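You operate a simulated robot arm through the tools that you are given. There is no shell and no other tool. Be economical: measure what you need, move in short steps, check, and stop when the job is done.

Carry out the task below with a simulated two-armed robot. There is one attempt and no reset: what you move stays moved.

Task
Take the big grey cap on the right bench and put it away on the green table. Then fetch the sign from the right bench and set it on the left bench. Then take the carton from the right bench and put it on the long table. Then put the green block on the top of the ageing cabinet. Then take the small bin on the low wall shelf and put it away on the fourth shelf from the bottom of the narrow rack. Then take the green tray and leave it on the top of the ageing cabinet. Then put one of the green rings from the steel table on the brochure. Then put one of the black rings from the steel table on top of the brown medium carton on the strapping bed. The order counts. Set down upright: sign, carton.

It is judged by the outcome, as a careful person would: the job done as asked, and still so three seconds after it is handed in. It fails if anything else is knocked over, pushed out of place, dropped, spilled or broken. Lids that push on must go on centred and level and be pressed home; caps that screw on are set level and turned clockwise until they are tight.

Robot
Two 7-joint arms with fingered hands on one trunk, on a base that drives. Base frame: it is fixed to the floor where the robot stands at the start and does not move with it; the origin is under the middle of the robot, x ahead of it, y to its left, z up. Units: cm, rad, N and s.
The left shoulder is at the start at [6, 16.6, 80.1], the right one opposite. With the tool pointing down near the work surface each hand reaches from about 34 to 86 cm from the robot's upright axis, wherever it stands, measured 20 degrees to its own side. Places, roughly: big grey cap (4x4x2 cm) [50, 10, 80]; black ring (5x5x2 cm) [-70, -300, 80]; brochure [50, 100, 75]; carton [100, -50, 75]; fourth shelf of the narrow rack [-330, 230, 130]; green block [25, -125, 75]; green ring (5x5x2 cm) [-70, -300, 80]; green table [-320, 340, 80]; green tray (15x13x3 cm) [120, -260, 90]; left bench [80, 200, 80]; long table [-310, 0, 80]; medium carton [-300, -75, 100]; sign [50, -25, 75]; small bin [125, -250, 100]; top of the ageing cabinet [20, -320, 150]. Payload 5 kg a hand.
The TCP of each hand is the grasp point between the finger pads, 3.2 cm short of the fingertips. In the tool frame z runs along the fingers and y along their closing line. Largest opening 16 cm; the body of the gripper starts 8.9 cm behind the TCP. The gripper is a hand of 3 fingers: y runs from the thumb to the fingers, the wrist lies at [0, 0, -26.7] in the tool frame, and closing takes about 1.5 s.
Orientation is that of the tool frame in the base frame, as a unit quaternion [w, x, y, z]. With the fingers straight down and closing along the base's y, the tool's x points along the base's -x, its y along +y and its z along -z.

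Tools
- The arms move only by the tool jog_arm. It takes "left_targets", "right_targets" or both (then of equal length, played together; a hand with none holds still); each is a list of rows, each a list of 7 numbers: the turn, a rotation vector about the tool's x, y, z in units of 180 degrees (1.0 is 180 degrees), then the shift along the tool's x, y, z in units of 400 mm (1.0 is 400 mm), then the opening in per cent of the stroke, from 0 (shut) to 100 (fully open). In form: [[ax, ay, az, dx, dy, dz, jaw], ...]. A call has 1 to 10 rows; each row is the pose to reach, as a shift and turn from the pose commanded when the call began, along the tool's axes at that moment. A call with a number of a shift or a turn outside -1 to 1 is refused whole. A row lasts 0.2 s, in which the tool goes at most 5 cm and 0.15 rad; a call with a longer step from one row to the next is refused whole, and so is a gripper value outside its range. A pose out of reach is approached as far as the arm can. The call stops where the force on the tool passes 40 N (or 10 N more than at its start, if that is more) or the arm is blocked; 0.2 s more then pass. Each finger travels about 4.5 cm/s and halts on what it meets, pressing with about 22 N; the grip force reading is that of the motor and also rises with nothing between the fingers. The clock runs only during rows and for 0.2 s after the last one: add rows that repeat a pose to give the fingers time. It gives the time, the measured TCP pose, the force on the tool (base axes), the opening and the grip force at its end, in the units of the frame above (readings bear some noise), with the torque about the TCP (base axes, N m) and any sound that the robot's microphone picked up.
- Cameras (640 x 400 px; columns grow to the right, rows downward): "scene" is now at [5.27, -1.72, 144.78]; the picture's right is [-0.18, -0.98, -0.00], its down [-0.68, 0.12, -0.72] and it looks along [0.71, -0.13, -0.69] (base axes); focal length 214 px, centre (320, 200). "left" rides on the left gripper at [-6.5, -0.4, -11.6] in its tool frame; the picture's right is [0.06, -1.00, 0.00], its down [0.87, 0.05, -0.49] and it looks along [0.49, 0.03, 0.87] (tool axes); focal length 261 px, centre (320, 200). "right" rides on the right gripper at [6.5, -0.4, -11.6] in its tool frame; the picture's right is [0.06, 1.00, 0.00], its down [-0.87, 0.05, -0.49] and it looks along [-0.49, 0.03, 0.87] (tool axes); focal length 261 px, centre (320, 200). There is no depth. A picture from a camera that has moved, and an enlarged one, comes with that camera's place and axes in the base frame and with its lens.
- capture(camera): a new picture of that camera. It takes no simulated time.
- move_column(by): slides the trunk up (or, below 0, down) by that many cm; the arms and the scene camera ride with it, the base frame stays. It gives what a move gives, with no picture.
- roll_base(legs): drives the robot by 1 to 6 legs, each [ahead, turn to the left] in cm and rad, along the robot's own axes; the way and the turn of a leg run together, so that a leg with both is an arc; at most 150 cm and 3.142 rad a leg. The arms and the cameras ride along, it lands a little off, and it stops where it bumps. It gives what a move gives.
- hand_shape(shape, hand): the hand has 3 fingers and takes this shape, open, in about a second: jaw (thumb against the fingers, like two jaws); tri (thumb and two fingers); tip (a fingertip pinch); poke (one finger out to press); point (the index stretched); flat (the hand flat); cup (the hand cupped); fist (a fist). The gripper value then closes the fingers along that shape, each until it touches; the sizes above hold for jaw. It gives what a move gives, with no picture.
- pan_tilt(pan, tilt): turns the head with the scene camera to pan (to the left, within 1.501 rad either way) and tilt (down, from -0.506 to 1.204), counted from straight ahead of the robot. It gives what a move gives.
- close_up(camera, box): a new picture of the part [left, top, right, bottom] of that camera's present view, enlarged. It takes no simulated time.
- sign_off(): hands the job in; it is judged then, once.

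Work in short steps. Places have to be worked out from the pictures, the camera data and where the tool is seen: move nearer, look again, correct. Check each grasp and each placing, and mend what went wrong. You have 483 turns and 246 pictures in all, those below and enlarged ones among them. Open the grippers and draw the arms clear of the work before you hand the job in, unless the task says otherwise; then end with one line.

The tools are called after "Request:" by a JSON object that holds its "api" and its "payload". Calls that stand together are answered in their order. jog_arm: Moves the arms, as the interface text tells. Its arguments: {"type":"object","properties":{"left_targets":{"type":"array"},"right_targets":{"type":"array"}},"required":[]} The other tools are called the same way: move_column (by) slides the trunk up or down; hand_shape (shape, hand) gives the hand a shape; roll_base (legs) drives the base; pan_tilt (pan, tilt) turns the head that bears the scene camera; capture (camera) takes a picture; close_up (camera, box) takes an enlarged picture of a part of a camera's view; sign_off () hands the job in.

At the start:

```text
time: 0.0
left_position: [57.76, 9.66, 103.57]
left_tcp_rot: [0.0, 0.0, 1.0, 0.0]
left_force: [-0.8, -1.0, 0.0]
left_ft_torque: [-0.01, -0.01, -0.01]
left_finger_gap: 15.99
left_finger_force: 0.0
left_shape: jaw
right_position: [55.77, -42.57, 105.03]
right_tcp_rot: [0.0, 0.001, 1.0, 0.0]
right_force: [-0.2, 0.2, -0.4]
right_ft_torque: [0.01, 0.01, 0.03]
right_finger_gap: 16.0
right_finger_force: 0.1
right_shape: jaw
trunk travel left (down, up): [-35.0, 24.0]
robot x, y, heading: [-0.11, 0.2, -0.001]
head pan, tilt: [-0.18, 0.764]
```

scene: 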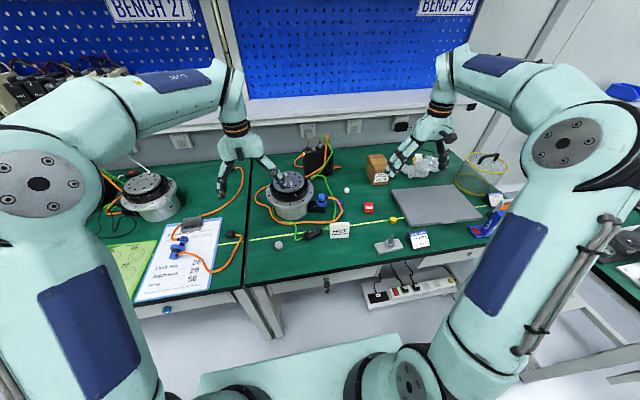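
right: 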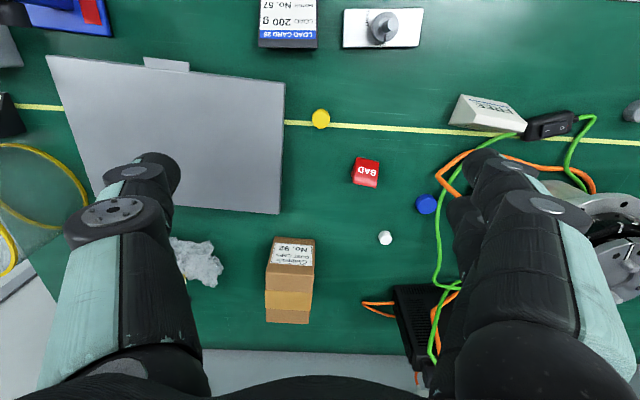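
left: 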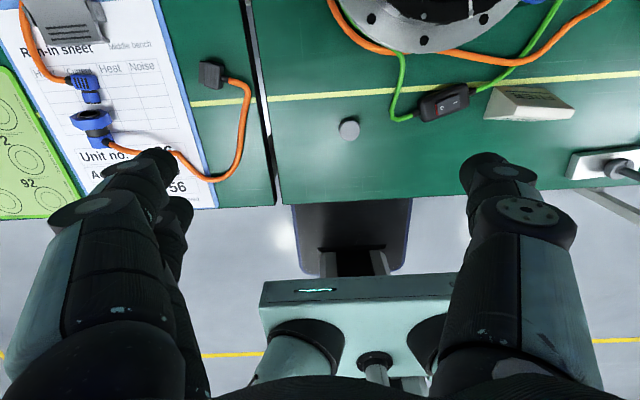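

The grey disc appears in the scene and left pictures at about [54, 5.5, 76]. I'll enlarge the bench to identify the cap, sign and carton.

Request:
{"api": "close_up", "payload": {"camera": "scene", "box": [240, 140, 480, 290]}}

Request:
{"api": "close_up", "payload": {"camera": "left", "box": [260, 60, 640, 200]}}

```text
2.67 times, centred on (360, 215) of scene
camera zoom: at [5.27, -1.72, 144.78], right [-0.18, -0.98, 0.0], down [-0.68, 0.12, -0.72], along [0.71, -0.13, -0.69], focal length 572 px, centre (213, 160)
```

zoom: 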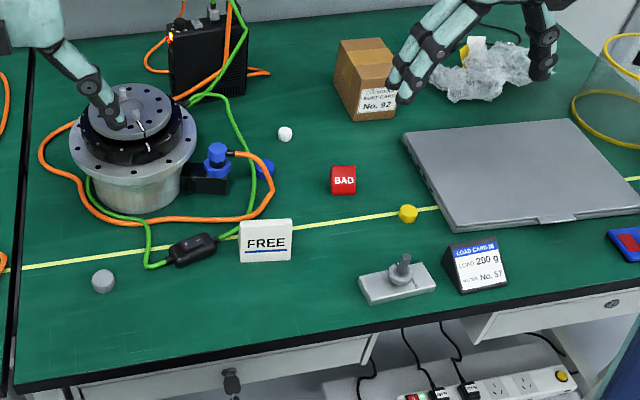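

```text
1.68 times, centred on (450, 130) of left
camera zoom: at [64.23, 9.32, 115.08], right [-0.06, -1.0, 0.0], down [-0.87, 0.05, 0.49], along [-0.49, 0.03, -0.87], focal length 439 px, centre (101, 318)
```

zoom: 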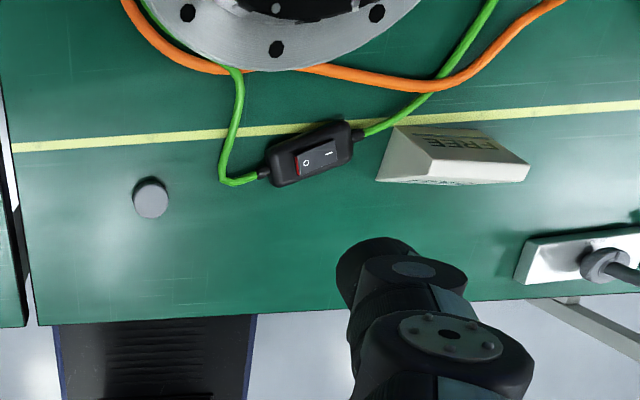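

The cap is the lone grey disc near [54, 5.5], and the FREE tent sign is near [56, -18]. Before moving, I'll look around the room to plan routes.

Request:
{"api": "pan_tilt", "payload": {"pan": 1.5, "tilt": 0.35}}

Request:
{"api": "capture", "payload": {"camera": "scene"}}

Request:
{"api": "pan_tilt", "payload": {"pan": -1.5, "tilt": 0.35}}

Request:
{"api": "capture", "payload": {"camera": "scene"}}

```text
time: 1.7
left_position: [57.77, 9.72, 103.56]
left_tcp_rot: [0.0, 0.0, 1.0, 0.0]
left_force: [0.1, -0.2, -1.1]
left_ft_torque: [-0.01, 0.0, -0.01]
left_finger_gap: 16.01
left_finger_force: 0.0
left_shape: jaw
right_position: [55.81, -42.78, 105.07]
right_tcp_rot: [0.0, 0.0, 1.0, 0.0]
right_force: [0.3, -0.6, 0.1]
right_ft_torque: [-0.02, 0.02, -0.02]
right_finger_gap: 16.0
right_finger_force: 0.2
right_shape: jaw
trunk travel left (down, up): [-35.0, 24.0]
robot x, y, heading: [0.17, 0.07, -0.001]
head pan, tilt: [1.499, 0.351]
```

```text
240 pictures are left
camera scene: at [-2.15, 9.05, 148.46], right [1.0, -0.07, 0.0], down [-0.02, -0.34, -0.94], along [0.07, 0.94, -0.34], focal length 214 px, centre (320, 200)
```

scene: 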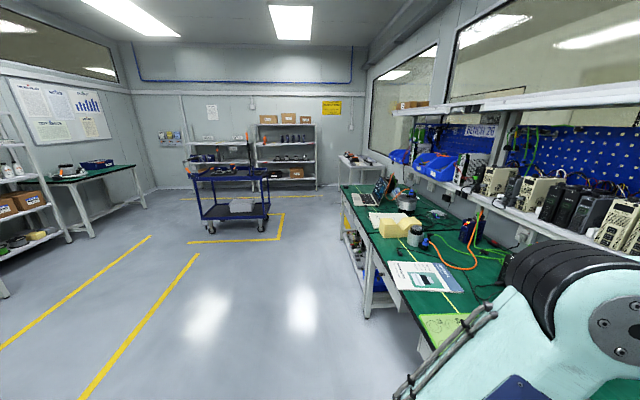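

```text
time: 4.3
left_position: [57.83, 9.7, 103.55]
left_tcp_rot: [0.0, 0.0, 1.0, 0.0]
left_force: [-0.5, 0.2, 0.8]
left_ft_torque: [-0.02, 0.0, 0.0]
left_finger_gap: 15.98
left_finger_force: 0.1
left_shape: jaw
right_position: [55.9, -42.85, 105.02]
right_tcp_rot: [0.0, 0.0, 1.0, 0.0]
right_force: [0.5, -0.5, -0.2]
right_ft_torque: [-0.02, -0.02, -0.03]
right_finger_gap: 16.0
right_finger_force: 0.1
right_shape: jaw
trunk travel left (down, up): [-35.0, 24.0]
robot x, y, heading: [-0.26, -0.03, 0.002]
head pan, tilt: [-1.499, 0.351]
```

```text
239 pictures are left
camera scene: at [-2.16, -9.53, 148.46], right [-1.0, -0.07, 0.0], down [-0.02, 0.34, -0.94], along [0.07, -0.94, -0.34], focal length 214 px, centre (320, 200)
```

scene: 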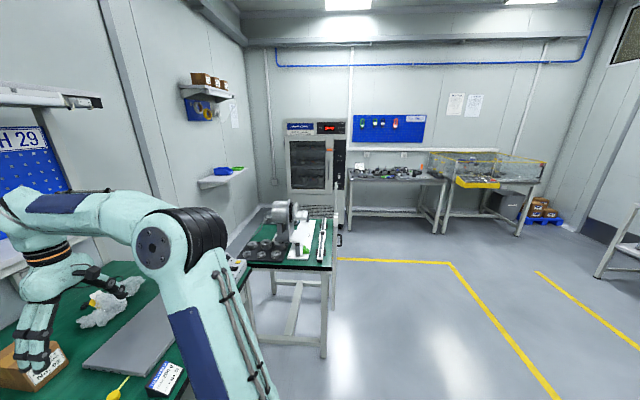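

The room is open, with a trolley near [-100, 310]. I'll open the left hand partly and bring it down above the cap at [54.3, 5.5].

Request:
{"api": "jog_arm", "payload": {"left_targets": [[0, 0, 0, 0.02, -0.025, 0.1, 60], [0, 0, 0, 0.04, -0.05, 0.2, 50], [0, 0, 0, 0.065, -0.08, 0.3, 50], [0, 0, 0, 0.0875, -0.105, 0.4, 50], [0, 0, 0, 0.0875, -0.105, 0.5, 50], [0, 0, 0, 0.0875, -0.105, 0.5, 50], [0, 0, 0, 0.0875, -0.105, 0.5, 50]]}}

Request:
{"api": "capture", "payload": {"camera": "left"}}

```text
time: 5.9
left_position: [54.15, 5.39, 83.37]
left_tcp_rot: [0.0, 0.0, 1.0, 0.0]
left_force: [0.5, -0.4, -0.2]
left_ft_torque: [-0.03, -0.01, 0.04]
left_finger_gap: 8.09
left_finger_force: 0.1
left_shape: jaw
right_position: [55.8, -42.74, 105.08]
right_tcp_rot: [0.0, -0.001, 1.0, -0.001]
right_force: [0.5, 0.1, 0.1]
right_ft_torque: [0.02, 0.01, -0.01]
right_finger_gap: 15.99
right_finger_force: 0.0
right_shape: jaw
trunk travel left (down, up): [-35.0, 24.0]
robot x, y, heading: [0.16, 0.12, 0.003]
head pan, tilt: [-1.499, 0.351]
```

```text
238 pictures are left
camera left: at [60.64, 5.14, 94.97], right [-0.06, -1.0, 0.0], down [-0.87, 0.05, 0.49], along [-0.49, 0.03, -0.87], focal length 261 px, centre (320, 200)
```

left: 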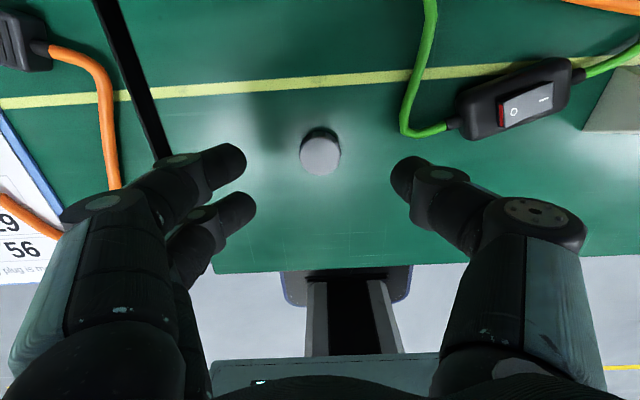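

The cap's centre works out at [54.1, 5.5], right under the hand. I'll go down about 4.5 cm and close.

Request:
{"api": "jog_arm", "payload": {"left_targets": [[0, 0, 0, 0.0, 0.0, 0.06, 50], [0, 0, 0, 0, 0, 0.11, 50], [0, 0, 0, 0, 0, 0.11, 20], [0, 0, 0, 0, 0, 0.11, 10], [0, 0, 0, 0, 0, 0.11, 10], [0, 0, 0, 0, 0, 0.11, 10], [0, 0, 0, 0, 0, 0.11, 10], [0, 0, 0, 0, 0, 0.11, 10]]}}

Request:
{"api": "capture", "payload": {"camera": "left"}}

```text
time: 7.7
left_position: [54.31, 5.46, 79.3]
left_tcp_rot: [0.002, 0.0, 1.0, -0.001]
left_force: [2.1, 0.7, 19.5]
left_ft_torque: [-0.17, -0.08, 0.04]
left_finger_gap: 1.3
left_finger_force: 22.3
left_shape: jaw
right_position: [55.75, -42.71, 105.17]
right_tcp_rot: [0.001, -0.001, 1.0, 0.0]
right_force: [0.5, -0.4, -0.2]
right_ft_torque: [-0.02, 0.0, -0.02]
right_finger_gap: 15.99
right_finger_force: 0.0
right_shape: jaw
trunk travel left (down, up): [-35.0, 24.0]
robot x, y, heading: [0.08, -0.26, -0.002]
head pan, tilt: [-1.499, 0.351]
```

```text
237 pictures are left
camera left: at [60.7, 5.09, 90.9], right [-0.06, -1.0, 0.0], down [-0.87, 0.06, 0.49], along [-0.49, 0.03, -0.87], focal length 261 px, centre (320, 200)
```

left: 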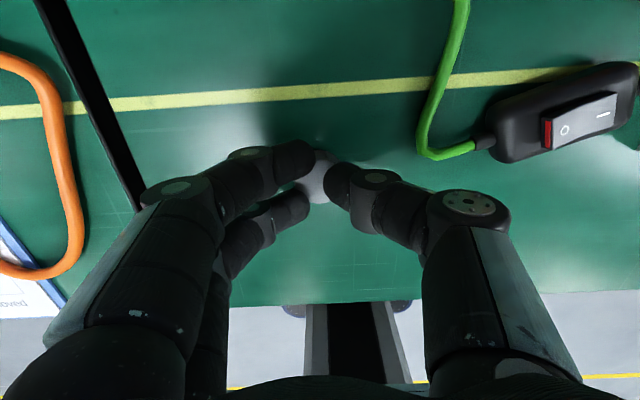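

The 1.3 cm gap with 19.5 N upward suggests the fingers closed on top of the cap, or squeezed above it. I'll open, raise slightly and look again.

Request:
{"api": "jog_arm", "payload": {"left_targets": [[0, 0, 0, 0.0, 0.0, -0.02, 10], [0, 0, 0, 0, 0, -0.04, 50], [0, 0, 0, 0, 0, -0.06, 50], [0, 0, 0, 0, 0, -0.06, 50], [0, 0, 0, 0, 0, -0.06, 50], [0, 0, 0, 0, 0, -0.06, 50]]}}

Request:
{"api": "close_up", "payload": {"camera": "left", "box": [160, 60, 480, 260]}}

```text
time: 9.1
left_position: [54.27, 5.48, 81.44]
left_tcp_rot: [0.0, 0.001, 1.0, 0.001]
left_force: [0.4, 0.2, -1.2]
left_ft_torque: [-0.01, -0.06, 0.0]
left_finger_gap: 7.94
left_finger_force: 0.0
left_shape: jaw
right_position: [55.86, -42.83, 105.14]
right_tcp_rot: [0.0, 0.0, 1.0, 0.0]
right_force: [0.1, 0.2, 0.2]
right_ft_torque: [0.01, 0.0, 0.01]
right_finger_gap: 15.98
right_finger_force: 0.0
right_shape: jaw
trunk travel left (down, up): [-35.0, 24.0]
robot x, y, heading: [0.15, 0.1, 0.003]
head pan, tilt: [-1.499, 0.351]
```

```text
2.00 times, centred on (320, 160) of left
camera zoom: at [60.73, 5.14, 93.04], right [-0.06, -1.0, 0.0], down [-0.87, 0.05, 0.49], along [-0.49, 0.03, -0.87], focal length 521 px, centre (320, 280)
```

zoom: 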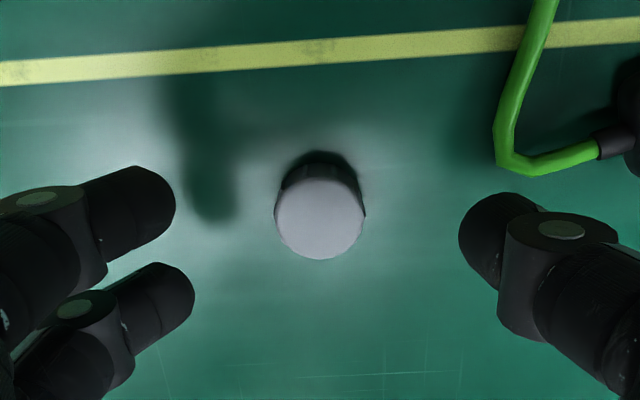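

The cap is untouched and centred, about 3 cm wide. I'll narrow the fingers first, then lower slowly until they straddle it near the table.

Request:
{"api": "jog_arm", "payload": {"left_targets": [[0, 0, 0, 0.0, 0.0, 0, 30], [0, 0, 0, 0, 0, 0, 30], [0, 0, 0, 0, 0, 0, 30], [0, 0, 0, 0, 0, 0.03, 30], [0, 0, 0, 0, 0, 0.05, 30], [0, 0, 0, 0, 0, 0.06, 30], [0, 0, 0, 0, 0, 0.07, 30], [0, 0, 0, 0, 0, 0.08, 30], [0, 0, 0, 0, 0, 0.09, 30]]}}

Request:
{"api": "capture", "payload": {"camera": "left"}}

```text
time: 11.1
left_position: [54.22, 5.66, 78.09]
left_tcp_rot: [0.003, -0.002, 1.0, 0.002]
left_force: [-2.6, 16.4, 33.0]
left_ft_torque: [1.52, 0.18, 0.03]
left_finger_gap: 4.13
left_finger_force: 13.7
left_shape: jaw
right_position: [55.75, -42.69, 105.16]
right_tcp_rot: [0.001, 0.0, 1.0, 0.0]
right_force: [0.0, -1.1, 0.3]
right_ft_torque: [0.05, -0.03, -0.02]
right_finger_gap: 15.99
right_finger_force: 0.0
right_shape: jaw
trunk travel left (down, up): [-35.0, 24.0]
robot x, y, heading: [0.1, -0.17, -0.0]
head pan, tilt: [-1.499, 0.351]
```

```text
235 pictures are left
camera left: at [60.71, 5.4, 89.71], right [-0.06, -1.0, 0.0], down [-0.87, 0.05, 0.49], along [-0.49, 0.03, -0.87], focal length 261 px, centre (320, 200)
```

left: 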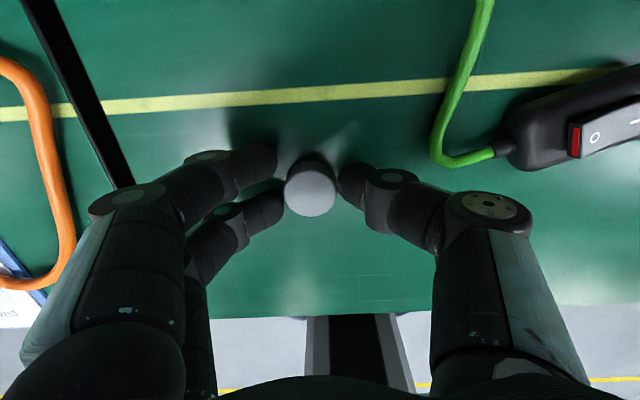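

The fingers now straddle the cap with their tips on the table. I'll back off a few millimetres and close.

Request:
{"api": "jog_arm", "payload": {"left_targets": [[0, 0, 0, 0.0, 0.0, -0.014, 30], [0, 0, 0, 0, 0, -0.016, 15], [0, 0, 0, 0, 0, -0.016, 5], [0, 0, 0, 0, 0, -0.016, 5], [0, 0, 0, 0, 0, -0.016, 5], [0, 0, 0, 0, 0, -0.016, 5], [0, 0, 0, 0, 0, -0.016, 5]]}}

Request:
{"api": "capture", "payload": {"camera": "left"}}

```text
time: 12.7
left_position: [54.26, 5.5, 78.52]
left_tcp_rot: [0.0, 0.0, 1.0, 0.0]
left_force: [0.0, -1.0, 0.0]
left_ft_torque: [0.01, 0.02, -0.04]
left_finger_gap: 1.48
left_finger_force: 22.0
left_shape: jaw
right_position: [55.73, -42.73, 105.14]
right_tcp_rot: [0.0, 0.0, 1.0, 0.0]
right_force: [-0.6, -0.7, 0.4]
right_ft_torque: [0.0, 0.02, -0.02]
right_finger_gap: 15.99
right_finger_force: 0.0
right_shape: jaw
trunk travel left (down, up): [-35.0, 24.0]
robot x, y, heading: [-0.03, -0.37, 0.003]
head pan, tilt: [-1.499, 0.351]
```

```text
234 pictures are left
camera left: at [60.71, 5.14, 90.1], right [-0.06, -1.0, 0.0], down [-0.87, 0.05, 0.49], along [-0.49, 0.03, -0.87], focal length 261 px, centre (320, 200)
```

left: 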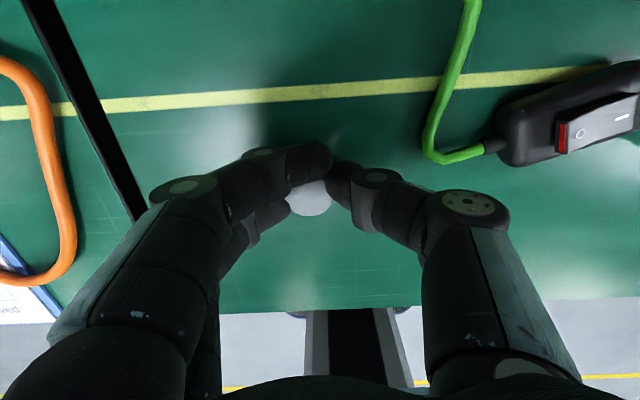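

The far finger seems to have slipped past the cap. I'll reopen, shift the hand 0.8 cm toward the robot so both fingers and the thumb meet the cap, and close again.

Request:
{"api": "jog_arm", "payload": {"left_targets": [[0, 0, 0, 0.0, 0.0, 0, 30], [0, 0, 0, 0, 0, 0, 30], [0, 0, 0, 0, 0, 0, 30], [0, 0, 0, 0.01, 0, 0, 30], [0, 0, 0, 0.02, 0, 0, 30], [0, 0, 0, 0.02, 0, 0, 30]]}}

Request:
{"api": "close_up", "payload": {"camera": "left", "box": [160, 90, 480, 290]}}

```text
time: 14.1
left_position: [53.36, 5.45, 78.59]
left_tcp_rot: [-0.001, -0.001, 1.0, 0.0]
left_force: [0.4, -0.6, 0.3]
left_ft_torque: [-0.04, 0.01, 0.0]
left_finger_gap: 4.76
left_finger_force: 0.0
left_shape: jaw
right_position: [55.86, -42.75, 105.08]
right_tcp_rot: [0.0, 0.001, 1.0, 0.0]
right_force: [-0.1, 0.7, -0.2]
right_ft_torque: [-0.01, 0.01, 0.0]
right_finger_gap: 15.99
right_finger_force: 0.1
right_shape: jaw
trunk travel left (down, up): [-35.0, 24.0]
robot x, y, heading: [-0.42, -0.11, -0.004]
head pan, tilt: [-1.499, 0.351]
```

```text
2.00 times, centred on (320, 190) of left
camera zoom: at [59.91, 5.12, 90.11], right [-0.06, -1.0, 0.0], down [-0.87, 0.05, 0.49], along [-0.49, 0.03, -0.87], focal length 521 px, centre (320, 220)
```

zoom: 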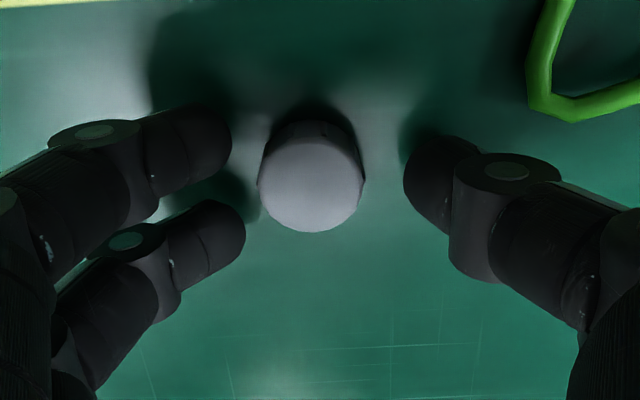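

The cap sits about 0.3 cm ahead of the hand's midline. I'll shift +0.3 cm in x and close to let two fingers and the thumb cradle it.

Request:
{"api": "jog_arm", "payload": {"left_targets": [[0, 0, 0, -0.0075, 0.004, 0.005, 30], [0, 0, 0, -0.0075, 0.004, 0.005, 15], [0, 0, 0, -0.0075, 0.004, 0.005, 5], [0, 0, 0, -0.0075, 0.004, 0.005, 5], [0, 0, 0, -0.0075, 0.004, 0.005, 5], [0, 0, 0, -0.0075, 0.004, 0.005, 5]]}}

Request:
{"api": "close_up", "payload": {"camera": "left", "box": [160, 90, 480, 290]}}

```text
time: 15.5
left_position: [53.69, 5.58, 78.42]
left_tcp_rot: [0.0, 0.0, 1.0, 0.0]
left_force: [0.3, -0.2, -0.6]
left_ft_torque: [-0.02, 0.01, -0.01]
left_finger_gap: 1.91
left_finger_force: 22.0
left_shape: jaw
right_position: [55.66, -42.88, 105.07]
right_tcp_rot: [0.0, 0.0, 1.0, 0.0]
right_force: [-0.4, 0.1, 0.5]
right_ft_torque: [0.0, -0.02, 0.01]
right_finger_gap: 15.98
right_finger_force: 0.1
right_shape: jaw
trunk travel left (down, up): [-35.0, 24.0]
robot x, y, heading: [0.19, 0.11, -0.003]
head pan, tilt: [-1.499, 0.351]
```

```text
2.00 times, centred on (320, 190) of left
camera zoom: at [60.24, 5.3, 89.89], right [-0.06, -1.0, 0.0], down [-0.87, 0.05, 0.49], along [-0.49, 0.03, -0.87], focal length 521 px, centre (320, 220)
```

zoom: 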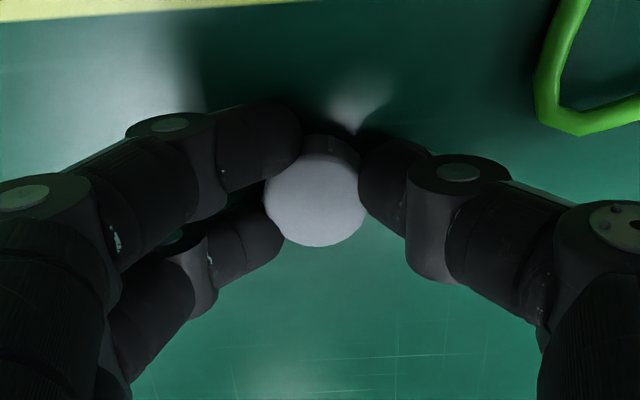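

Both fingers and the thumb now hold the cap. I'll lift it a few centimetres and check.

Request:
{"api": "jog_arm", "payload": {"left_targets": [[0, 0, 0, 0, 0, -0.05, 5], [0, 0, 0, 0, 0, -0.1, 5], [0, 0, 0, 0, 0, -0.2, 5], [0, 0, 0, 0, 0, -0.3, 5]]}}

Request:
{"api": "close_up", "payload": {"camera": "left", "box": [160, 90, 480, 290]}}

```text
time: 16.5
left_position: [53.83, 5.76, 90.4]
left_tcp_rot: [0.0, 0.0, 1.0, 0.0]
left_force: [-0.6, 0.2, -0.4]
left_ft_torque: [0.03, -0.01, -0.03]
left_finger_gap: 1.9
left_finger_force: 22.1
left_shape: jaw
right_position: [55.82, -42.81, 105.02]
right_tcp_rot: [0.0, 0.0, 1.0, -0.001]
right_force: [-0.6, 0.6, 0.1]
right_ft_torque: [-0.02, -0.02, 0.0]
right_finger_gap: 15.96
right_finger_force: 0.0
right_shape: jaw
trunk travel left (down, up): [-35.0, 24.0]
robot x, y, heading: [-0.21, -0.05, -0.003]
head pan, tilt: [-1.499, 0.351]
```

```text
2.00 times, centred on (320, 190) of left
camera zoom: at [60.21, 5.38, 101.97], right [-0.06, -1.0, 0.0], down [-0.87, 0.05, 0.49], along [-0.49, 0.03, -0.87], focal length 521 px, centre (320, 220)
```

zoom: 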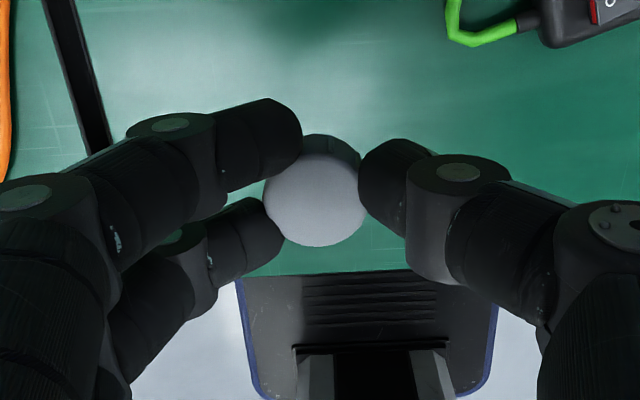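

The cap is held firmly. I'll raise the hand, back away from the bench, and turn left toward the green table.

Request:
{"api": "jog_arm", "payload": {"left_targets": [[0, 0, 0, 0, 0, -0.1, 5], [0, 0, 0, 0, 0, -0.2, 5], [0, 0, 0, 0, 0, -0.3, 5]]}}

Request:
{"api": "roll_base", "payload": {"legs": [[-85, 0], [0, 2.2]]}}

Request:
{"api": "pan_tilt", "payload": {"pan": 0.5, "tilt": 0.35}}

Request:
{"api": "capture", "payload": {"camera": "scene"}}

```text
time: 17.3
left_position: [53.85, 5.79, 102.43]
left_tcp_rot: [0.0, -0.001, 1.0, 0.0]
left_force: [0.0, 0.5, -0.5]
left_ft_torque: [0.01, 0.02, 0.02]
left_finger_gap: 1.89
left_finger_force: 22.6
left_shape: jaw
right_position: [55.83, -42.9, 105.04]
right_tcp_rot: [0.001, 0.0, 1.0, -0.001]
right_force: [0.0, -0.6, 0.1]
right_ft_torque: [0.01, 0.0, -0.01]
right_finger_gap: 15.99
right_finger_force: 0.0
right_shape: jaw
trunk travel left (down, up): [-35.0, 24.0]
robot x, y, heading: [-0.01, 0.22, -0.0]
head pan, tilt: [-1.499, 0.351]
```

```text
time: 27.1
left_position: [-122.28, 38.99, 102.43]
left_tcp_rot: [0.0, 0.895, -0.446, 0.0]
left_force: [0.0, 0.7, 0.0]
left_ft_torque: [0.01, 0.0, 0.01]
left_finger_gap: 1.94
left_finger_force: 22.1
left_shape: jaw
right_position: [-84.81, 69.91, 105.08]
right_tcp_rot: [0.0, 0.895, -0.446, 0.0]
right_force: [-0.3, -0.6, -0.3]
right_ft_torque: [0.01, 0.0, -0.01]
right_finger_gap: 15.98
right_finger_force: 0.1
right_shape: jaw
trunk travel left (down, up): [-35.0, 24.0]
robot x, y, heading: [-85.11, 0.09, 2.218]
head pan, tilt: [-1.499, 0.351]
```

```text
time: 29.0
left_position: [-122.25, 39.15, 102.36]
left_tcp_rot: [0.0, 0.895, -0.447, 0.0]
left_force: [-0.3, 0.2, -1.3]
left_ft_torque: [0.01, 0.02, 0.01]
left_finger_gap: 1.9
left_finger_force: 21.8
left_shape: jaw
right_position: [-84.74, 70.04, 105.12]
right_tcp_rot: [0.0, 0.895, -0.446, 0.0]
right_force: [-0.8, -0.4, 0.1]
right_ft_torque: [0.01, 0.03, 0.01]
right_finger_gap: 16.0
right_finger_force: 0.1
right_shape: jaw
trunk travel left (down, up): [-35.0, 24.0]
robot x, y, heading: [-85.17, -0.55, 2.221]
head pan, tilt: [0.499, 0.351]
```

```text
230 pictures are left
camera scene: at [-91.79, 0.88, 148.46], right [0.41, 0.91, 0.0], down [0.31, -0.14, -0.94], along [-0.86, 0.39, -0.34], focal length 214 px, centre (320, 200)
```

scene: 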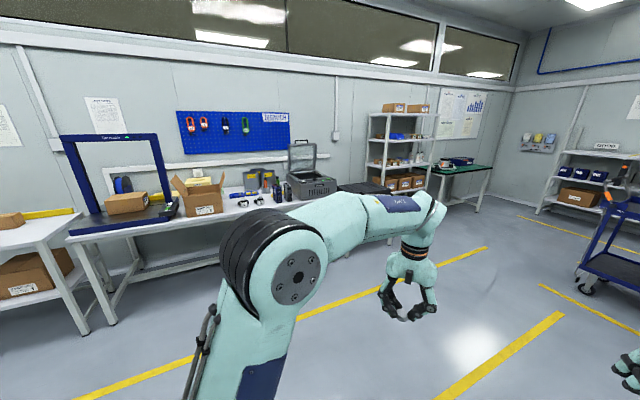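

The path to the green table is clear: narrow rack on the left wall, trolley to the right. I'll turn to heading 1.98 and drive about 350 cm to [-225, 325].

Request:
{"api": "roll_base", "payload": {"legs": [[0, -0.24], [150, 0], [150, 0], [50, 0]]}}

Request:
{"api": "pan_tilt", "payload": {"pan": 1.0, "tilt": 0.6}}

Request:
{"api": "capture", "payload": {"camera": "scene"}}

```text
time: 41.1
left_position: [-201.49, 256.96, 102.42]
left_tcp_rot: [0.001, 0.835, -0.551, 0.0]
left_force: [1.0, -0.3, -0.8]
left_ft_torque: [0.03, 0.06, 0.02]
left_finger_gap: 1.88
left_finger_force: 22.0
left_shape: jaw
right_position: [-157.4, 277.21, 105.12]
right_tcp_rot: [0.013, 0.822, -0.569, 0.005]
right_force: [-0.2, -5.5, 5.0]
right_ft_torque: [0.12, -0.36, -0.42]
right_finger_gap: 16.02
right_finger_force: 0.1
right_shape: jaw
trunk travel left (down, up): [-35.0, 24.0]
robot x, y, heading: [-175.13, 209.94, 1.971]
head pan, tilt: [0.499, 0.351]
stopped in leg 3: the force on the tool passed its limit (the readings are from after the stop); the commanded pose is now the measured one
```

```text
time: 42.1
left_position: [-201.58, 256.99, 102.43]
left_tcp_rot: [0.0, 0.835, -0.55, -0.001]
left_force: [-0.2, -0.2, -0.5]
left_ft_torque: [0.03, 0.0, 0.01]
left_finger_gap: 1.88
left_finger_force: 21.9
left_shape: jaw
right_position: [-157.43, 277.22, 105.16]
right_tcp_rot: [0.012, 0.823, -0.568, 0.006]
right_force: [2.4, -9.1, 4.1]
right_ft_torque: [-0.05, -0.36, -0.92]
right_finger_gap: 15.98
right_finger_force: 0.1
right_shape: jaw
trunk travel left (down, up): [-35.0, 24.0]
robot x, y, heading: [-175.12, 210.18, 1.974]
head pan, tilt: [1.0, 0.6]
```

```text
229 pictures are left
camera scene: at [-182.49, 208.28, 146.19], right [0.17, 0.99, 0.0], down [0.56, -0.09, -0.83], along [-0.81, 0.14, -0.56], focal length 214 px, centre (320, 200)
```

scene: 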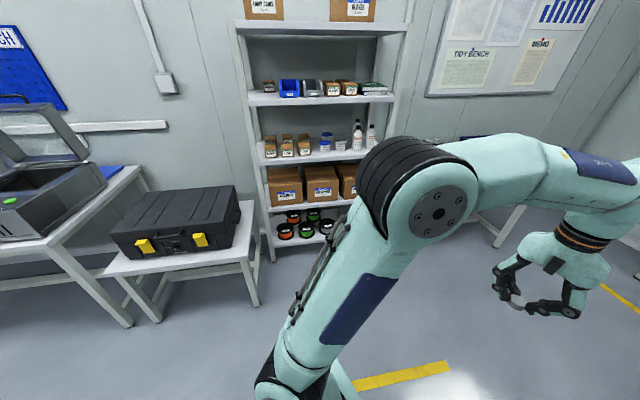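

The right hand touched the trolley and the drive stopped. I'll back off 35 cm and look at the trolley.

Request:
{"api": "roll_base", "payload": {"legs": [[-35, 0]]}}

Request:
{"api": "pan_tilt", "payload": {"pan": -0.3, "tilt": 0.5}}

Request:
{"api": "capture", "payload": {"camera": "scene"}}

```text
time: 44.3
left_position: [-187.84, 224.6, 102.28]
left_tcp_rot: [0.001, 0.835, -0.551, 0.0]
left_force: [0.3, 0.3, -0.4]
left_ft_torque: [0.0, -0.02, 0.02]
left_finger_gap: 1.87
left_finger_force: 21.7
left_shape: jaw
right_position: [-143.81, 244.83, 105.17]
right_tcp_rot: [0.012, 0.824, -0.567, 0.006]
right_force: [-0.2, -0.3, 0.4]
right_ft_torque: [0.01, 0.03, -0.01]
right_finger_gap: 16.01
right_finger_force: 0.0
right_shape: jaw
trunk travel left (down, up): [-35.0, 24.0]
robot x, y, heading: [-161.27, 177.66, 1.977]
head pan, tilt: [1.0, 0.6]
```

```text
time: 45.8
left_position: [-187.99, 224.6, 102.37]
left_tcp_rot: [0.001, 0.835, -0.55, 0.0]
left_force: [0.4, -0.8, -0.5]
left_ft_torque: [-0.01, 0.03, -0.01]
left_finger_gap: 1.87
left_finger_force: 21.9
left_shape: jaw
right_position: [-143.71, 244.91, 105.04]
right_tcp_rot: [0.012, 0.824, -0.567, 0.006]
right_force: [1.0, -0.4, -0.2]
right_ft_torque: [0.0, 0.0, 0.03]
right_finger_gap: 16.01
right_finger_force: 0.1
right_shape: jaw
trunk travel left (down, up): [-35.0, 24.0]
robot x, y, heading: [-161.22, 177.69, 1.975]
head pan, tilt: [-0.3, 0.499]
```

```text
228 pictures are left
camera scene: at [-160.93, 183.54, 147.09], right [0.99, 0.1, 0.0], down [0.05, -0.48, -0.88], along [-0.09, 0.87, -0.48], focal length 214 px, centre (320, 200)
```

scene: 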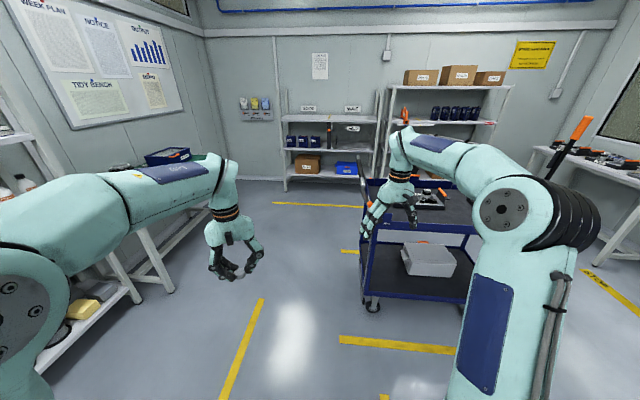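

The trolley looks undisturbed. I'll swing farther left around it: heading 2.3 for 110 cm, then straight along y, ending near [-235, 325].

Request:
{"api": "roll_base", "payload": {"legs": [[0, 0.325], [110, 0], [0, -0.5], [60, 0]]}}

Request:
{"api": "pan_tilt", "payload": {"pan": 0.9, "tilt": 0.6}}

Request:
{"api": "capture", "payload": {"camera": "scene"}}

```text
time: 57.0
left_position: [-265.98, 371.44, 102.36]
left_tcp_rot: [0.001, 0.781, -0.624, 0.001]
left_force: [0.2, -0.2, -0.4]
left_ft_torque: [-0.03, -0.02, 0.01]
left_finger_gap: 1.9
left_finger_force: 21.9
left_shape: jaw
right_position: [-219.11, 383.36, 105.04]
right_tcp_rot: [0.011, 0.768, -0.64, 0.005]
right_force: [-0.6, 0.1, -0.7]
right_ft_torque: [0.03, -0.01, -0.02]
right_finger_gap: 16.0
right_finger_force: 0.0
right_shape: jaw
trunk travel left (down, up): [-35.0, 24.0]
robot x, y, heading: [-248.36, 320.52, 1.792]
head pan, tilt: [-0.3, 0.499]
```

```text
time: 58.4
left_position: [-265.99, 371.46, 102.35]
left_tcp_rot: [0.0, 0.781, -0.624, 0.0]
left_force: [0.5, 0.0, -0.9]
left_ft_torque: [0.0, 0.02, 0.01]
left_finger_gap: 1.89
left_finger_force: 21.9
left_shape: jaw
right_position: [-219.03, 383.26, 104.99]
right_tcp_rot: [0.012, 0.769, -0.64, 0.005]
right_force: [-0.7, -0.5, 0.4]
right_ft_torque: [0.01, -0.01, 0.03]
right_finger_gap: 15.98
right_finger_force: 0.1
right_shape: jaw
trunk travel left (down, up): [-35.0, 24.0]
robot x, y, heading: [-248.44, 320.51, 1.79]
head pan, tilt: [0.901, 0.6]
```

```text
227 pictures are left
camera scene: at [-255.69, 320.97, 146.19], right [0.44, 0.9, 0.0], down [0.51, -0.25, -0.83], along [-0.74, 0.36, -0.56], focal length 214 px, centre (320, 200)
```

scene: 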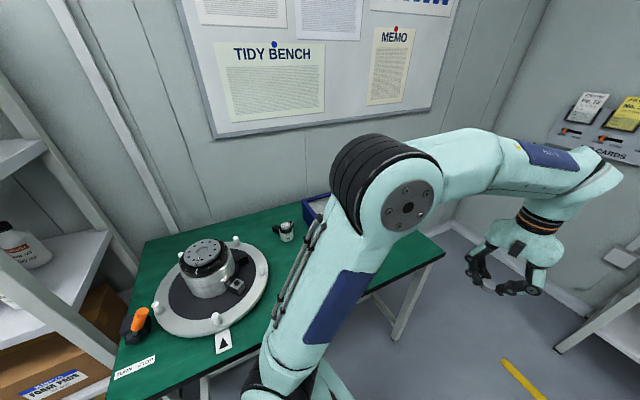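

The green table's front edge is at x≈-290, with free top around [-306, 366]. I'll turn left 0.33 rad so the left hand faces it, then look.

Request:
{"api": "roll_base", "payload": {"legs": [[0, 0.33]]}}

Request:
{"api": "capture", "payload": {"camera": "left"}}

Request:
{"api": "pan_tilt", "payload": {"pan": 0.2, "tilt": 0.8}}

Request:
{"api": "capture", "payload": {"camera": "scene"}}

```text
time: 59.8
left_position: [-281.54, 363.22, 102.42]
left_tcp_rot: [0.0, 0.872, -0.489, 0.0]
left_force: [-0.6, 0.0, -0.4]
left_ft_torque: [0.01, -0.05, 0.0]
left_finger_gap: 1.88
left_finger_force: 22.2
left_shape: jaw
right_position: [-240.84, 389.47, 104.98]
right_tcp_rot: [0.01, 0.862, -0.507, 0.007]
right_force: [-0.4, -0.7, -0.1]
right_ft_torque: [-0.02, -0.04, 0.01]
right_finger_gap: 16.01
right_finger_force: 0.2
right_shape: jaw
trunk travel left (down, up): [-35.0, 24.0]
robot x, y, heading: [-248.72, 320.12, 2.118]
head pan, tilt: [0.901, 0.6]
```

```text
226 pictures are left
camera left: at [-284.72, 369.04, 113.89], right [0.88, 0.47, 0.0], down [0.41, -0.77, 0.49], along [0.23, -0.44, -0.87], focal length 261 px, centre (320, 200)
```

left: 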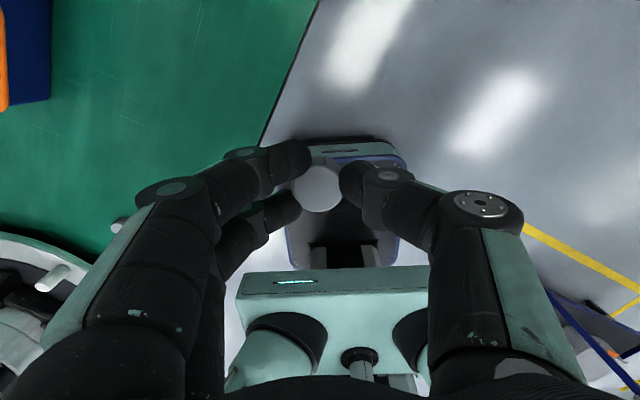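

```text
time: 60.9
left_position: [-281.54, 363.29, 102.32]
left_tcp_rot: [0.0, 0.872, -0.49, -0.001]
left_force: [0.4, 0.3, -0.5]
left_ft_torque: [0.04, 0.0, 0.01]
left_finger_gap: 1.87
left_finger_force: 21.8
left_shape: jaw
right_position: [-240.83, 389.47, 105.08]
right_tcp_rot: [0.012, 0.862, -0.507, 0.007]
right_force: [-0.3, 0.0, -0.1]
right_ft_torque: [0.02, 0.01, -0.02]
right_finger_gap: 15.97
right_finger_force: 0.0
right_shape: jaw
trunk travel left (down, up): [-35.0, 24.0]
robot x, y, heading: [-248.61, 320.78, 2.119]
head pan, tilt: [0.201, 0.799]
```

```text
225 pictures are left
camera scene: at [-252.33, 323.4, 144.5], right [0.73, 0.68, 0.0], down [0.49, -0.53, -0.7], along [-0.47, 0.51, -0.72], focal length 214 px, centre (320, 200)
```

scene: 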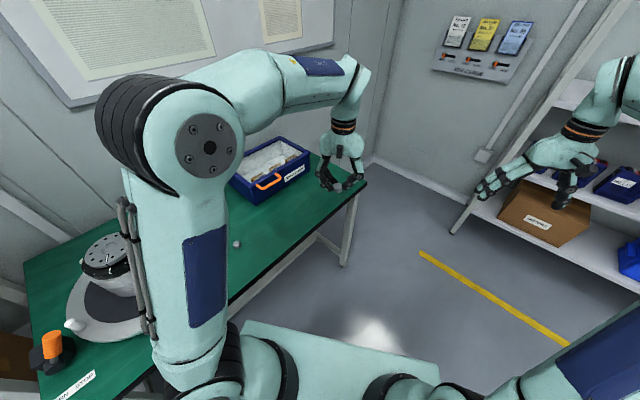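

The free strip of table between the blue box and the front edge is around [-300, 362]. I'll move the hand over it and lower to about z 90.

Request:
{"api": "jog_arm", "payload": {"left_targets": [[0, 0, 0, -0.05, 0.1, 0, 5], [0, 0, 0, -0.1, 0.2, 0, 5], [0, 0, 0, -0.16, 0.3, 0, 5], [0, 0, 0, -0.2125, 0.4125, 0, 5], [0, 0, 0, -0.2125, 0.4125, 0.1, 5], [0, 0, 0, -0.2125, 0.4125, 0.2, 5], [0, 0, 0, -0.2125, 0.4125, 0.3, 5]]}}

Request:
{"api": "capture", "payload": {"camera": "left"}}

```text
time: 62.5
left_position: [-300.09, 361.84, 90.31]
left_tcp_rot: [0.001, 0.872, -0.489, 0.0]
left_force: [-0.7, 0.6, -0.9]
left_ft_torque: [0.01, -0.03, 0.03]
left_finger_gap: 1.88
left_finger_force: 22.1
left_shape: jaw
right_position: [-240.9, 389.36, 105.06]
right_tcp_rot: [0.011, 0.862, -0.507, 0.006]
right_force: [-0.3, -0.6, -0.7]
right_ft_torque: [0.02, 0.04, 0.02]
right_finger_gap: 15.98
right_finger_force: 0.1
right_shape: jaw
trunk travel left (down, up): [-35.0, 24.0]
robot x, y, heading: [-248.71, 320.02, 2.118]
head pan, tilt: [0.201, 0.799]
```

```text
224 pictures are left
camera left: at [-303.15, 367.72, 101.83], right [0.88, 0.47, 0.0], down [0.41, -0.77, 0.49], along [0.23, -0.44, -0.87], focal length 261 px, centre (320, 200)
```

left: 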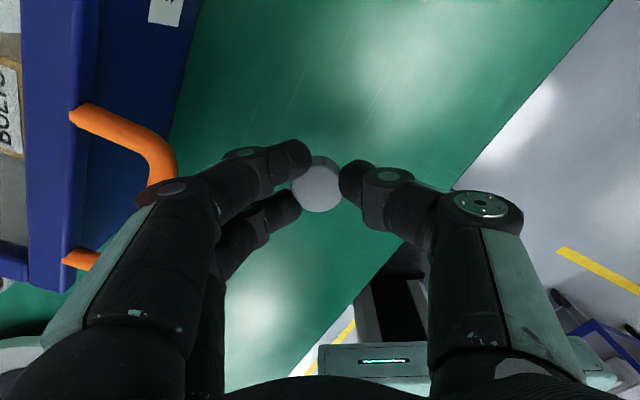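

The spot is clear, though the fingers are a little near the blue box handle. I'll shift 1.6 cm toward the edge and lower toward the surface.

Request:
{"api": "jog_arm", "payload": {"left_targets": [[0, 0, 0, 0, -0.04, 0.0, 5], [0, 0, 0, 0, -0.04, 0.05, 5], [0, 0, 0, 0, -0.04, 0.1, 5], [0, 0, 0, 0, -0.04, 0.15, 5], [0, 0, 0, 0, -0.04, 0.17, 5], [0, 0, 0, 0, -0.04, 0.19, 5], [0, 0, 0, 0, -0.04, 0.21, 5], [0, 0, 0, 0, -0.04, 0.22, 5], [0, 0, 0, 0, -0.04, 0.23, 5]]}}

Request:
{"api": "capture", "payload": {"camera": "left"}}

```text
time: 64.0
left_position: [-298.73, 362.77, 83.21]
left_tcp_rot: [-0.004, 0.873, -0.487, -0.004]
left_force: [4.6, -9.4, 24.4]
left_ft_torque: [-0.43, -0.35, -0.02]
left_finger_gap: 2.11
left_finger_force: 21.9
left_shape: jaw
right_position: [-240.88, 389.27, 105.05]
right_tcp_rot: [0.011, 0.862, -0.506, 0.006]
right_force: [-0.6, -0.3, 0.2]
right_ft_torque: [0.02, -0.04, -0.03]
right_finger_gap: 16.01
right_finger_force: 0.1
right_shape: jaw
trunk travel left (down, up): [-35.0, 24.0]
robot x, y, heading: [-248.43, 320.06, 2.119]
head pan, tilt: [0.201, 0.799]
stopped in row 7 (left hand): the force on the tool passed its limit (the readings are from after the stop); the commanded pose is now the measured one
```

```text
223 pictures are left
camera left: at [-301.83, 368.44, 94.86], right [0.88, 0.47, 0.0], down [0.41, -0.77, 0.48], along [0.23, -0.42, -0.88], focal length 261 px, centre (320, 200)
```

left: 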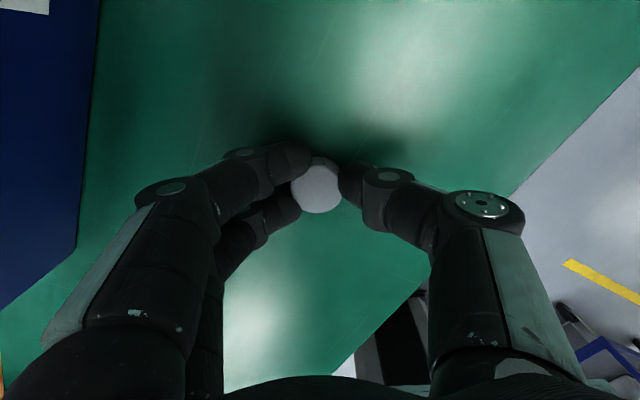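

The cap is on the table (surface z≈80). I'll ease up a touch, open the fingers and lift away.

Request:
{"api": "jog_arm", "payload": {"left_targets": [[0, 0, 0, 0, 0, -0.006, 5], [0, 0, 0, 0, 0, -0.006, 15], [0, 0, 0, 0, 0, -0.006, 30], [0, 0, 0, 0, 0, -0.006, 35], [0, 0, 0, 0, 0, -0.006, 35], [0, 0, 0, 0, 0, -0.05, 35], [0, 0, 0, 0, 0, -0.15, 35], [0, 0, 0, 0, 0, -0.25, 40]]}}

Request:
{"api": "capture", "payload": {"camera": "left"}}

```text
time: 65.8
left_position: [-298.92, 362.76, 92.98]
left_tcp_rot: [-0.003, 0.873, -0.488, -0.002]
left_force: [0.2, -0.6, 0.3]
left_ft_torque: [0.01, 0.03, -0.01]
left_finger_gap: 6.34
left_finger_force: 0.1
left_shape: jaw
right_position: [-240.88, 389.57, 105.06]
right_tcp_rot: [0.011, 0.862, -0.506, 0.006]
right_force: [-0.4, 0.4, 0.1]
right_ft_torque: [0.01, 0.04, 0.0]
right_finger_gap: 15.99
right_finger_force: 0.1
right_shape: jaw
trunk travel left (down, up): [-35.0, 24.0]
robot x, y, heading: [-248.67, 320.14, 2.113]
head pan, tilt: [0.201, 0.799]
```

```text
222 pictures are left
camera left: at [-301.89, 368.46, 104.64], right [0.88, 0.47, 0.0], down [0.41, -0.77, 0.49], along [0.23, -0.43, -0.87], focal length 261 px, centre (320, 200)
```

left: 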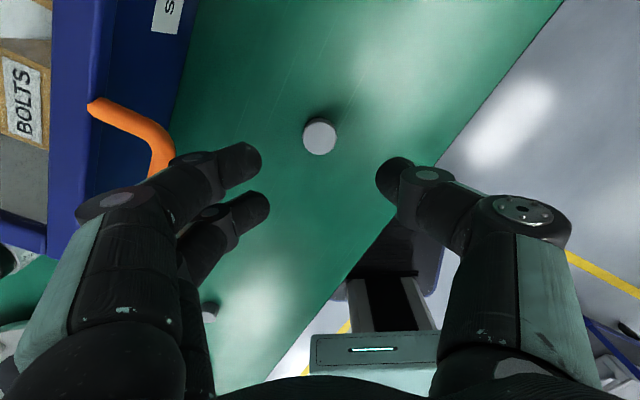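

The cap stands on the green table. I'll lift clear and tuck both hands closer to the body for travel.

Request:
{"api": "jog_arm", "payload": {"left_targets": [[0, 0, 0, 0, 0, -0.12, 40], [0, 0, 0, 0, 0, -0.24, 40], [0, 0, 0, 0.1, 0, -0.3, 60], [0, 0, 0, 0.2, 0, -0.3, 60], [0, 0, 0, 0.3, 0, -0.3, 60], [0, 0, 0, 0.4, 0, -0.3, 60]], "right_targets": [[0, 0, 0, 0.05, 0.07, 0, 60], [0, 0, 0, 0.1, 0.14, 0, 60], [0, 0, 0, 0.15, 0.21, 0, 60], [0, 0, 0, 0.2, 0.28, 0, 60], [0, 0, 0, 0.25, 0.35, 0, 60], [0, 0, 0, 0.28, 0.42, 0, 60]]}}

```text
time: 67.2
left_position: [-290.33, 348.86, 104.79]
left_tcp_rot: [-0.003, 0.873, -0.488, -0.004]
left_force: [0.1, -0.4, 0.4]
left_ft_torque: [0.02, -0.01, 0.01]
left_finger_gap: 9.54
left_finger_force: 0.1
left_shape: jaw
right_position: [-250.21, 371.47, 105.52]
right_tcp_rot: [0.01, 0.862, -0.506, 0.006]
right_force: [-1.1, -0.6, -0.5]
right_ft_torque: [0.05, -0.01, 0.0]
right_finger_gap: 9.66
right_finger_force: 0.0
right_shape: jaw
trunk travel left (down, up): [-35.0, 24.0]
robot x, y, heading: [-248.59, 320.34, 2.111]
head pan, tilt: [0.201, 0.799]
```

Next is the sign. I'll turn right, drive back to [-87, 4], face the bench and come back to about the starting place.

Request:
{"api": "roll_base", "payload": {"legs": [[0, -3.13], [0, -0.08], [150, 0], [150, 0], [55, 0], [0, 1.1]]}}

```text
time: 94.9
left_position: [-35.19, 30.33, 104.92]
left_tcp_rot: [0.004, -0.007, 1.0, -0.001]
left_force: [0.2, -0.6, -0.3]
left_ft_torque: [-0.01, -0.02, 0.02]
left_finger_gap: 9.58
left_finger_force: 0.1
left_shape: jaw
right_position: [-36.45, -15.79, 105.38]
right_tcp_rot: [-0.011, 0.012, 1.0, 0.007]
right_force: [0.1, 0.3, -0.2]
right_ft_torque: [-0.02, -0.03, 0.0]
right_finger_gap: 9.64
right_finger_force: 0.2
right_shape: jaw
trunk travel left (down, up): [-35.0, 24.0]
robot x, y, heading: [-81.04, 8.78, 0.015]
head pan, tilt: [0.201, 0.799]
```

Now forward 80 cm to the bench, and a look.

Request:
{"api": "roll_base", "payload": {"legs": [[80, -0.015]]}}

Request:
{"api": "capture", "payload": {"camera": "right"}}

Request:
{"api": "pan_tilt", "payload": {"pan": -0.3, "tilt": 0.8}}

Request:
{"api": "capture", "payload": {"camera": "scene"}}

```text
time: 99.2
left_position: [45.63, 30.81, 104.72]
left_tcp_rot: [0.004, -0.005, 1.0, -0.001]
left_force: [0.1, 0.3, 0.2]
left_ft_torque: [-0.01, -0.01, 0.0]
left_finger_gap: 9.53
left_finger_force: 0.1
left_shape: jaw
right_position: [44.26, -15.3, 105.5]
right_tcp_rot: [-0.012, 0.015, 1.0, 0.006]
right_force: [-1.1, -0.3, 0.1]
right_ft_torque: [0.01, 0.04, 0.0]
right_finger_gap: 9.62
right_finger_force: 0.1
right_shape: jaw
trunk travel left (down, up): [-35.0, 24.0]
robot x, y, heading: [-0.64, 9.62, 0.009]
head pan, tilt: [0.201, 0.799]
```

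```text
221 pictures are left
camera right: at [37.91, -15.71, 117.21], right [-0.03, 1.0, 0.01], down [0.88, 0.02, 0.47], along [0.47, 0.03, -0.88], focal length 261 px, centre (320, 200)
```

right: 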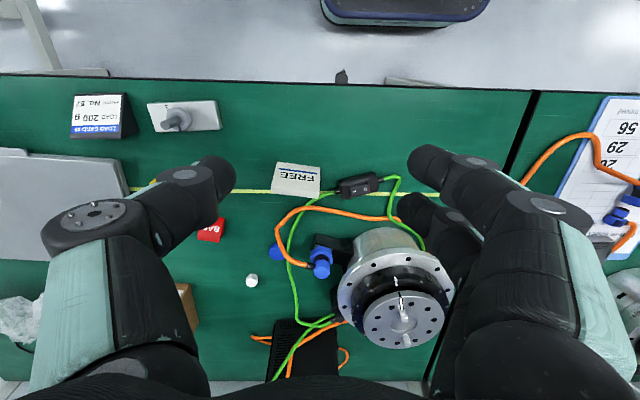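

```text
time: 100.1
left_position: [45.57, 30.66, 104.85]
left_tcp_rot: [0.003, -0.005, 1.0, -0.001]
left_force: [0.6, -0.1, -0.1]
left_ft_torque: [-0.01, 0.02, -0.01]
left_finger_gap: 9.52
left_finger_force: 0.0
left_shape: jaw
right_position: [44.21, -15.43, 105.56]
right_tcp_rot: [-0.01, 0.016, 1.0, 0.007]
right_force: [-0.1, 0.9, -0.2]
right_ft_torque: [-0.04, 0.0, 0.0]
right_finger_gap: 9.65
right_finger_force: 0.0
right_shape: jaw
trunk travel left (down, up): [-35.0, 24.0]
robot x, y, heading: [-0.68, 9.75, 0.005]
head pan, tilt: [-0.3, 0.799]
```

```text
220 pictures are left
camera scene: at [4.33, 7.05, 144.5], right [-0.29, -0.96, 0.0], down [-0.69, 0.21, -0.7], along [0.67, -0.2, -0.72], focal length 214 px, centre (320, 200)
```

scene: 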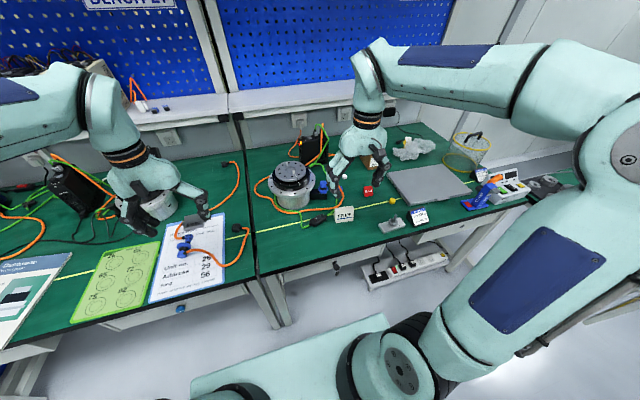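

The sign is centred at about [55, -18], with the switch box 2–3 cm off its left end. I'll bring the right hand above it and look closely.

Request:
{"api": "jog_arm", "payload": {"right_targets": [[0, 0, 0, -0.07, -0.02, 0.1, 65], [0, 0, 0, -0.14, -0.05, 0.18, 65], [0, 0, 0, -0.2, -0.07, 0.26, 65], [0, 0, 0, -0.27, -0.09, 0.34, 65], [0, 0, 0, -0.27, -0.09, 0.34, 65]]}}

Request:
{"api": "close_up", "payload": {"camera": "right", "box": [160, 80, 480, 280]}}

```text
time: 101.3
left_position: [45.51, 30.71, 104.89]
left_tcp_rot: [0.004, -0.006, 1.0, -0.001]
left_force: [-0.1, 0.6, 0.6]
left_ft_torque: [-0.01, -0.01, 0.01]
left_finger_gap: 9.53
left_finger_force: 0.1
left_shape: jaw
right_position: [54.39, -19.14, 91.5]
right_tcp_rot: [-0.011, 0.014, 1.0, 0.006]
right_force: [1.0, 0.3, -1.7]
right_ft_torque: [-0.01, -0.01, 0.02]
right_finger_gap: 10.34
right_finger_force: 0.2
right_shape: jaw
trunk travel left (down, up): [-35.0, 24.0]
robot x, y, heading: [-0.67, 9.7, 0.009]
head pan, tilt: [-0.3, 0.799]
```

```text
2.00 times, centred on (320, 180) of right
camera zoom: at [48.16, -19.48, 103.31], right [-0.03, 1.0, 0.01], down [0.88, 0.02, 0.47], along [0.47, 0.03, -0.88], focal length 521 px, centre (320, 240)
```

zoom: 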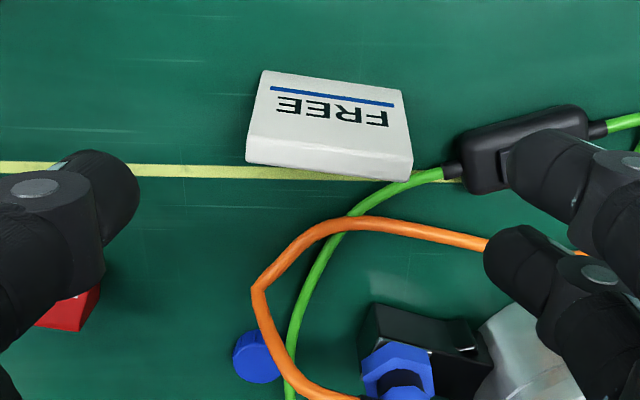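

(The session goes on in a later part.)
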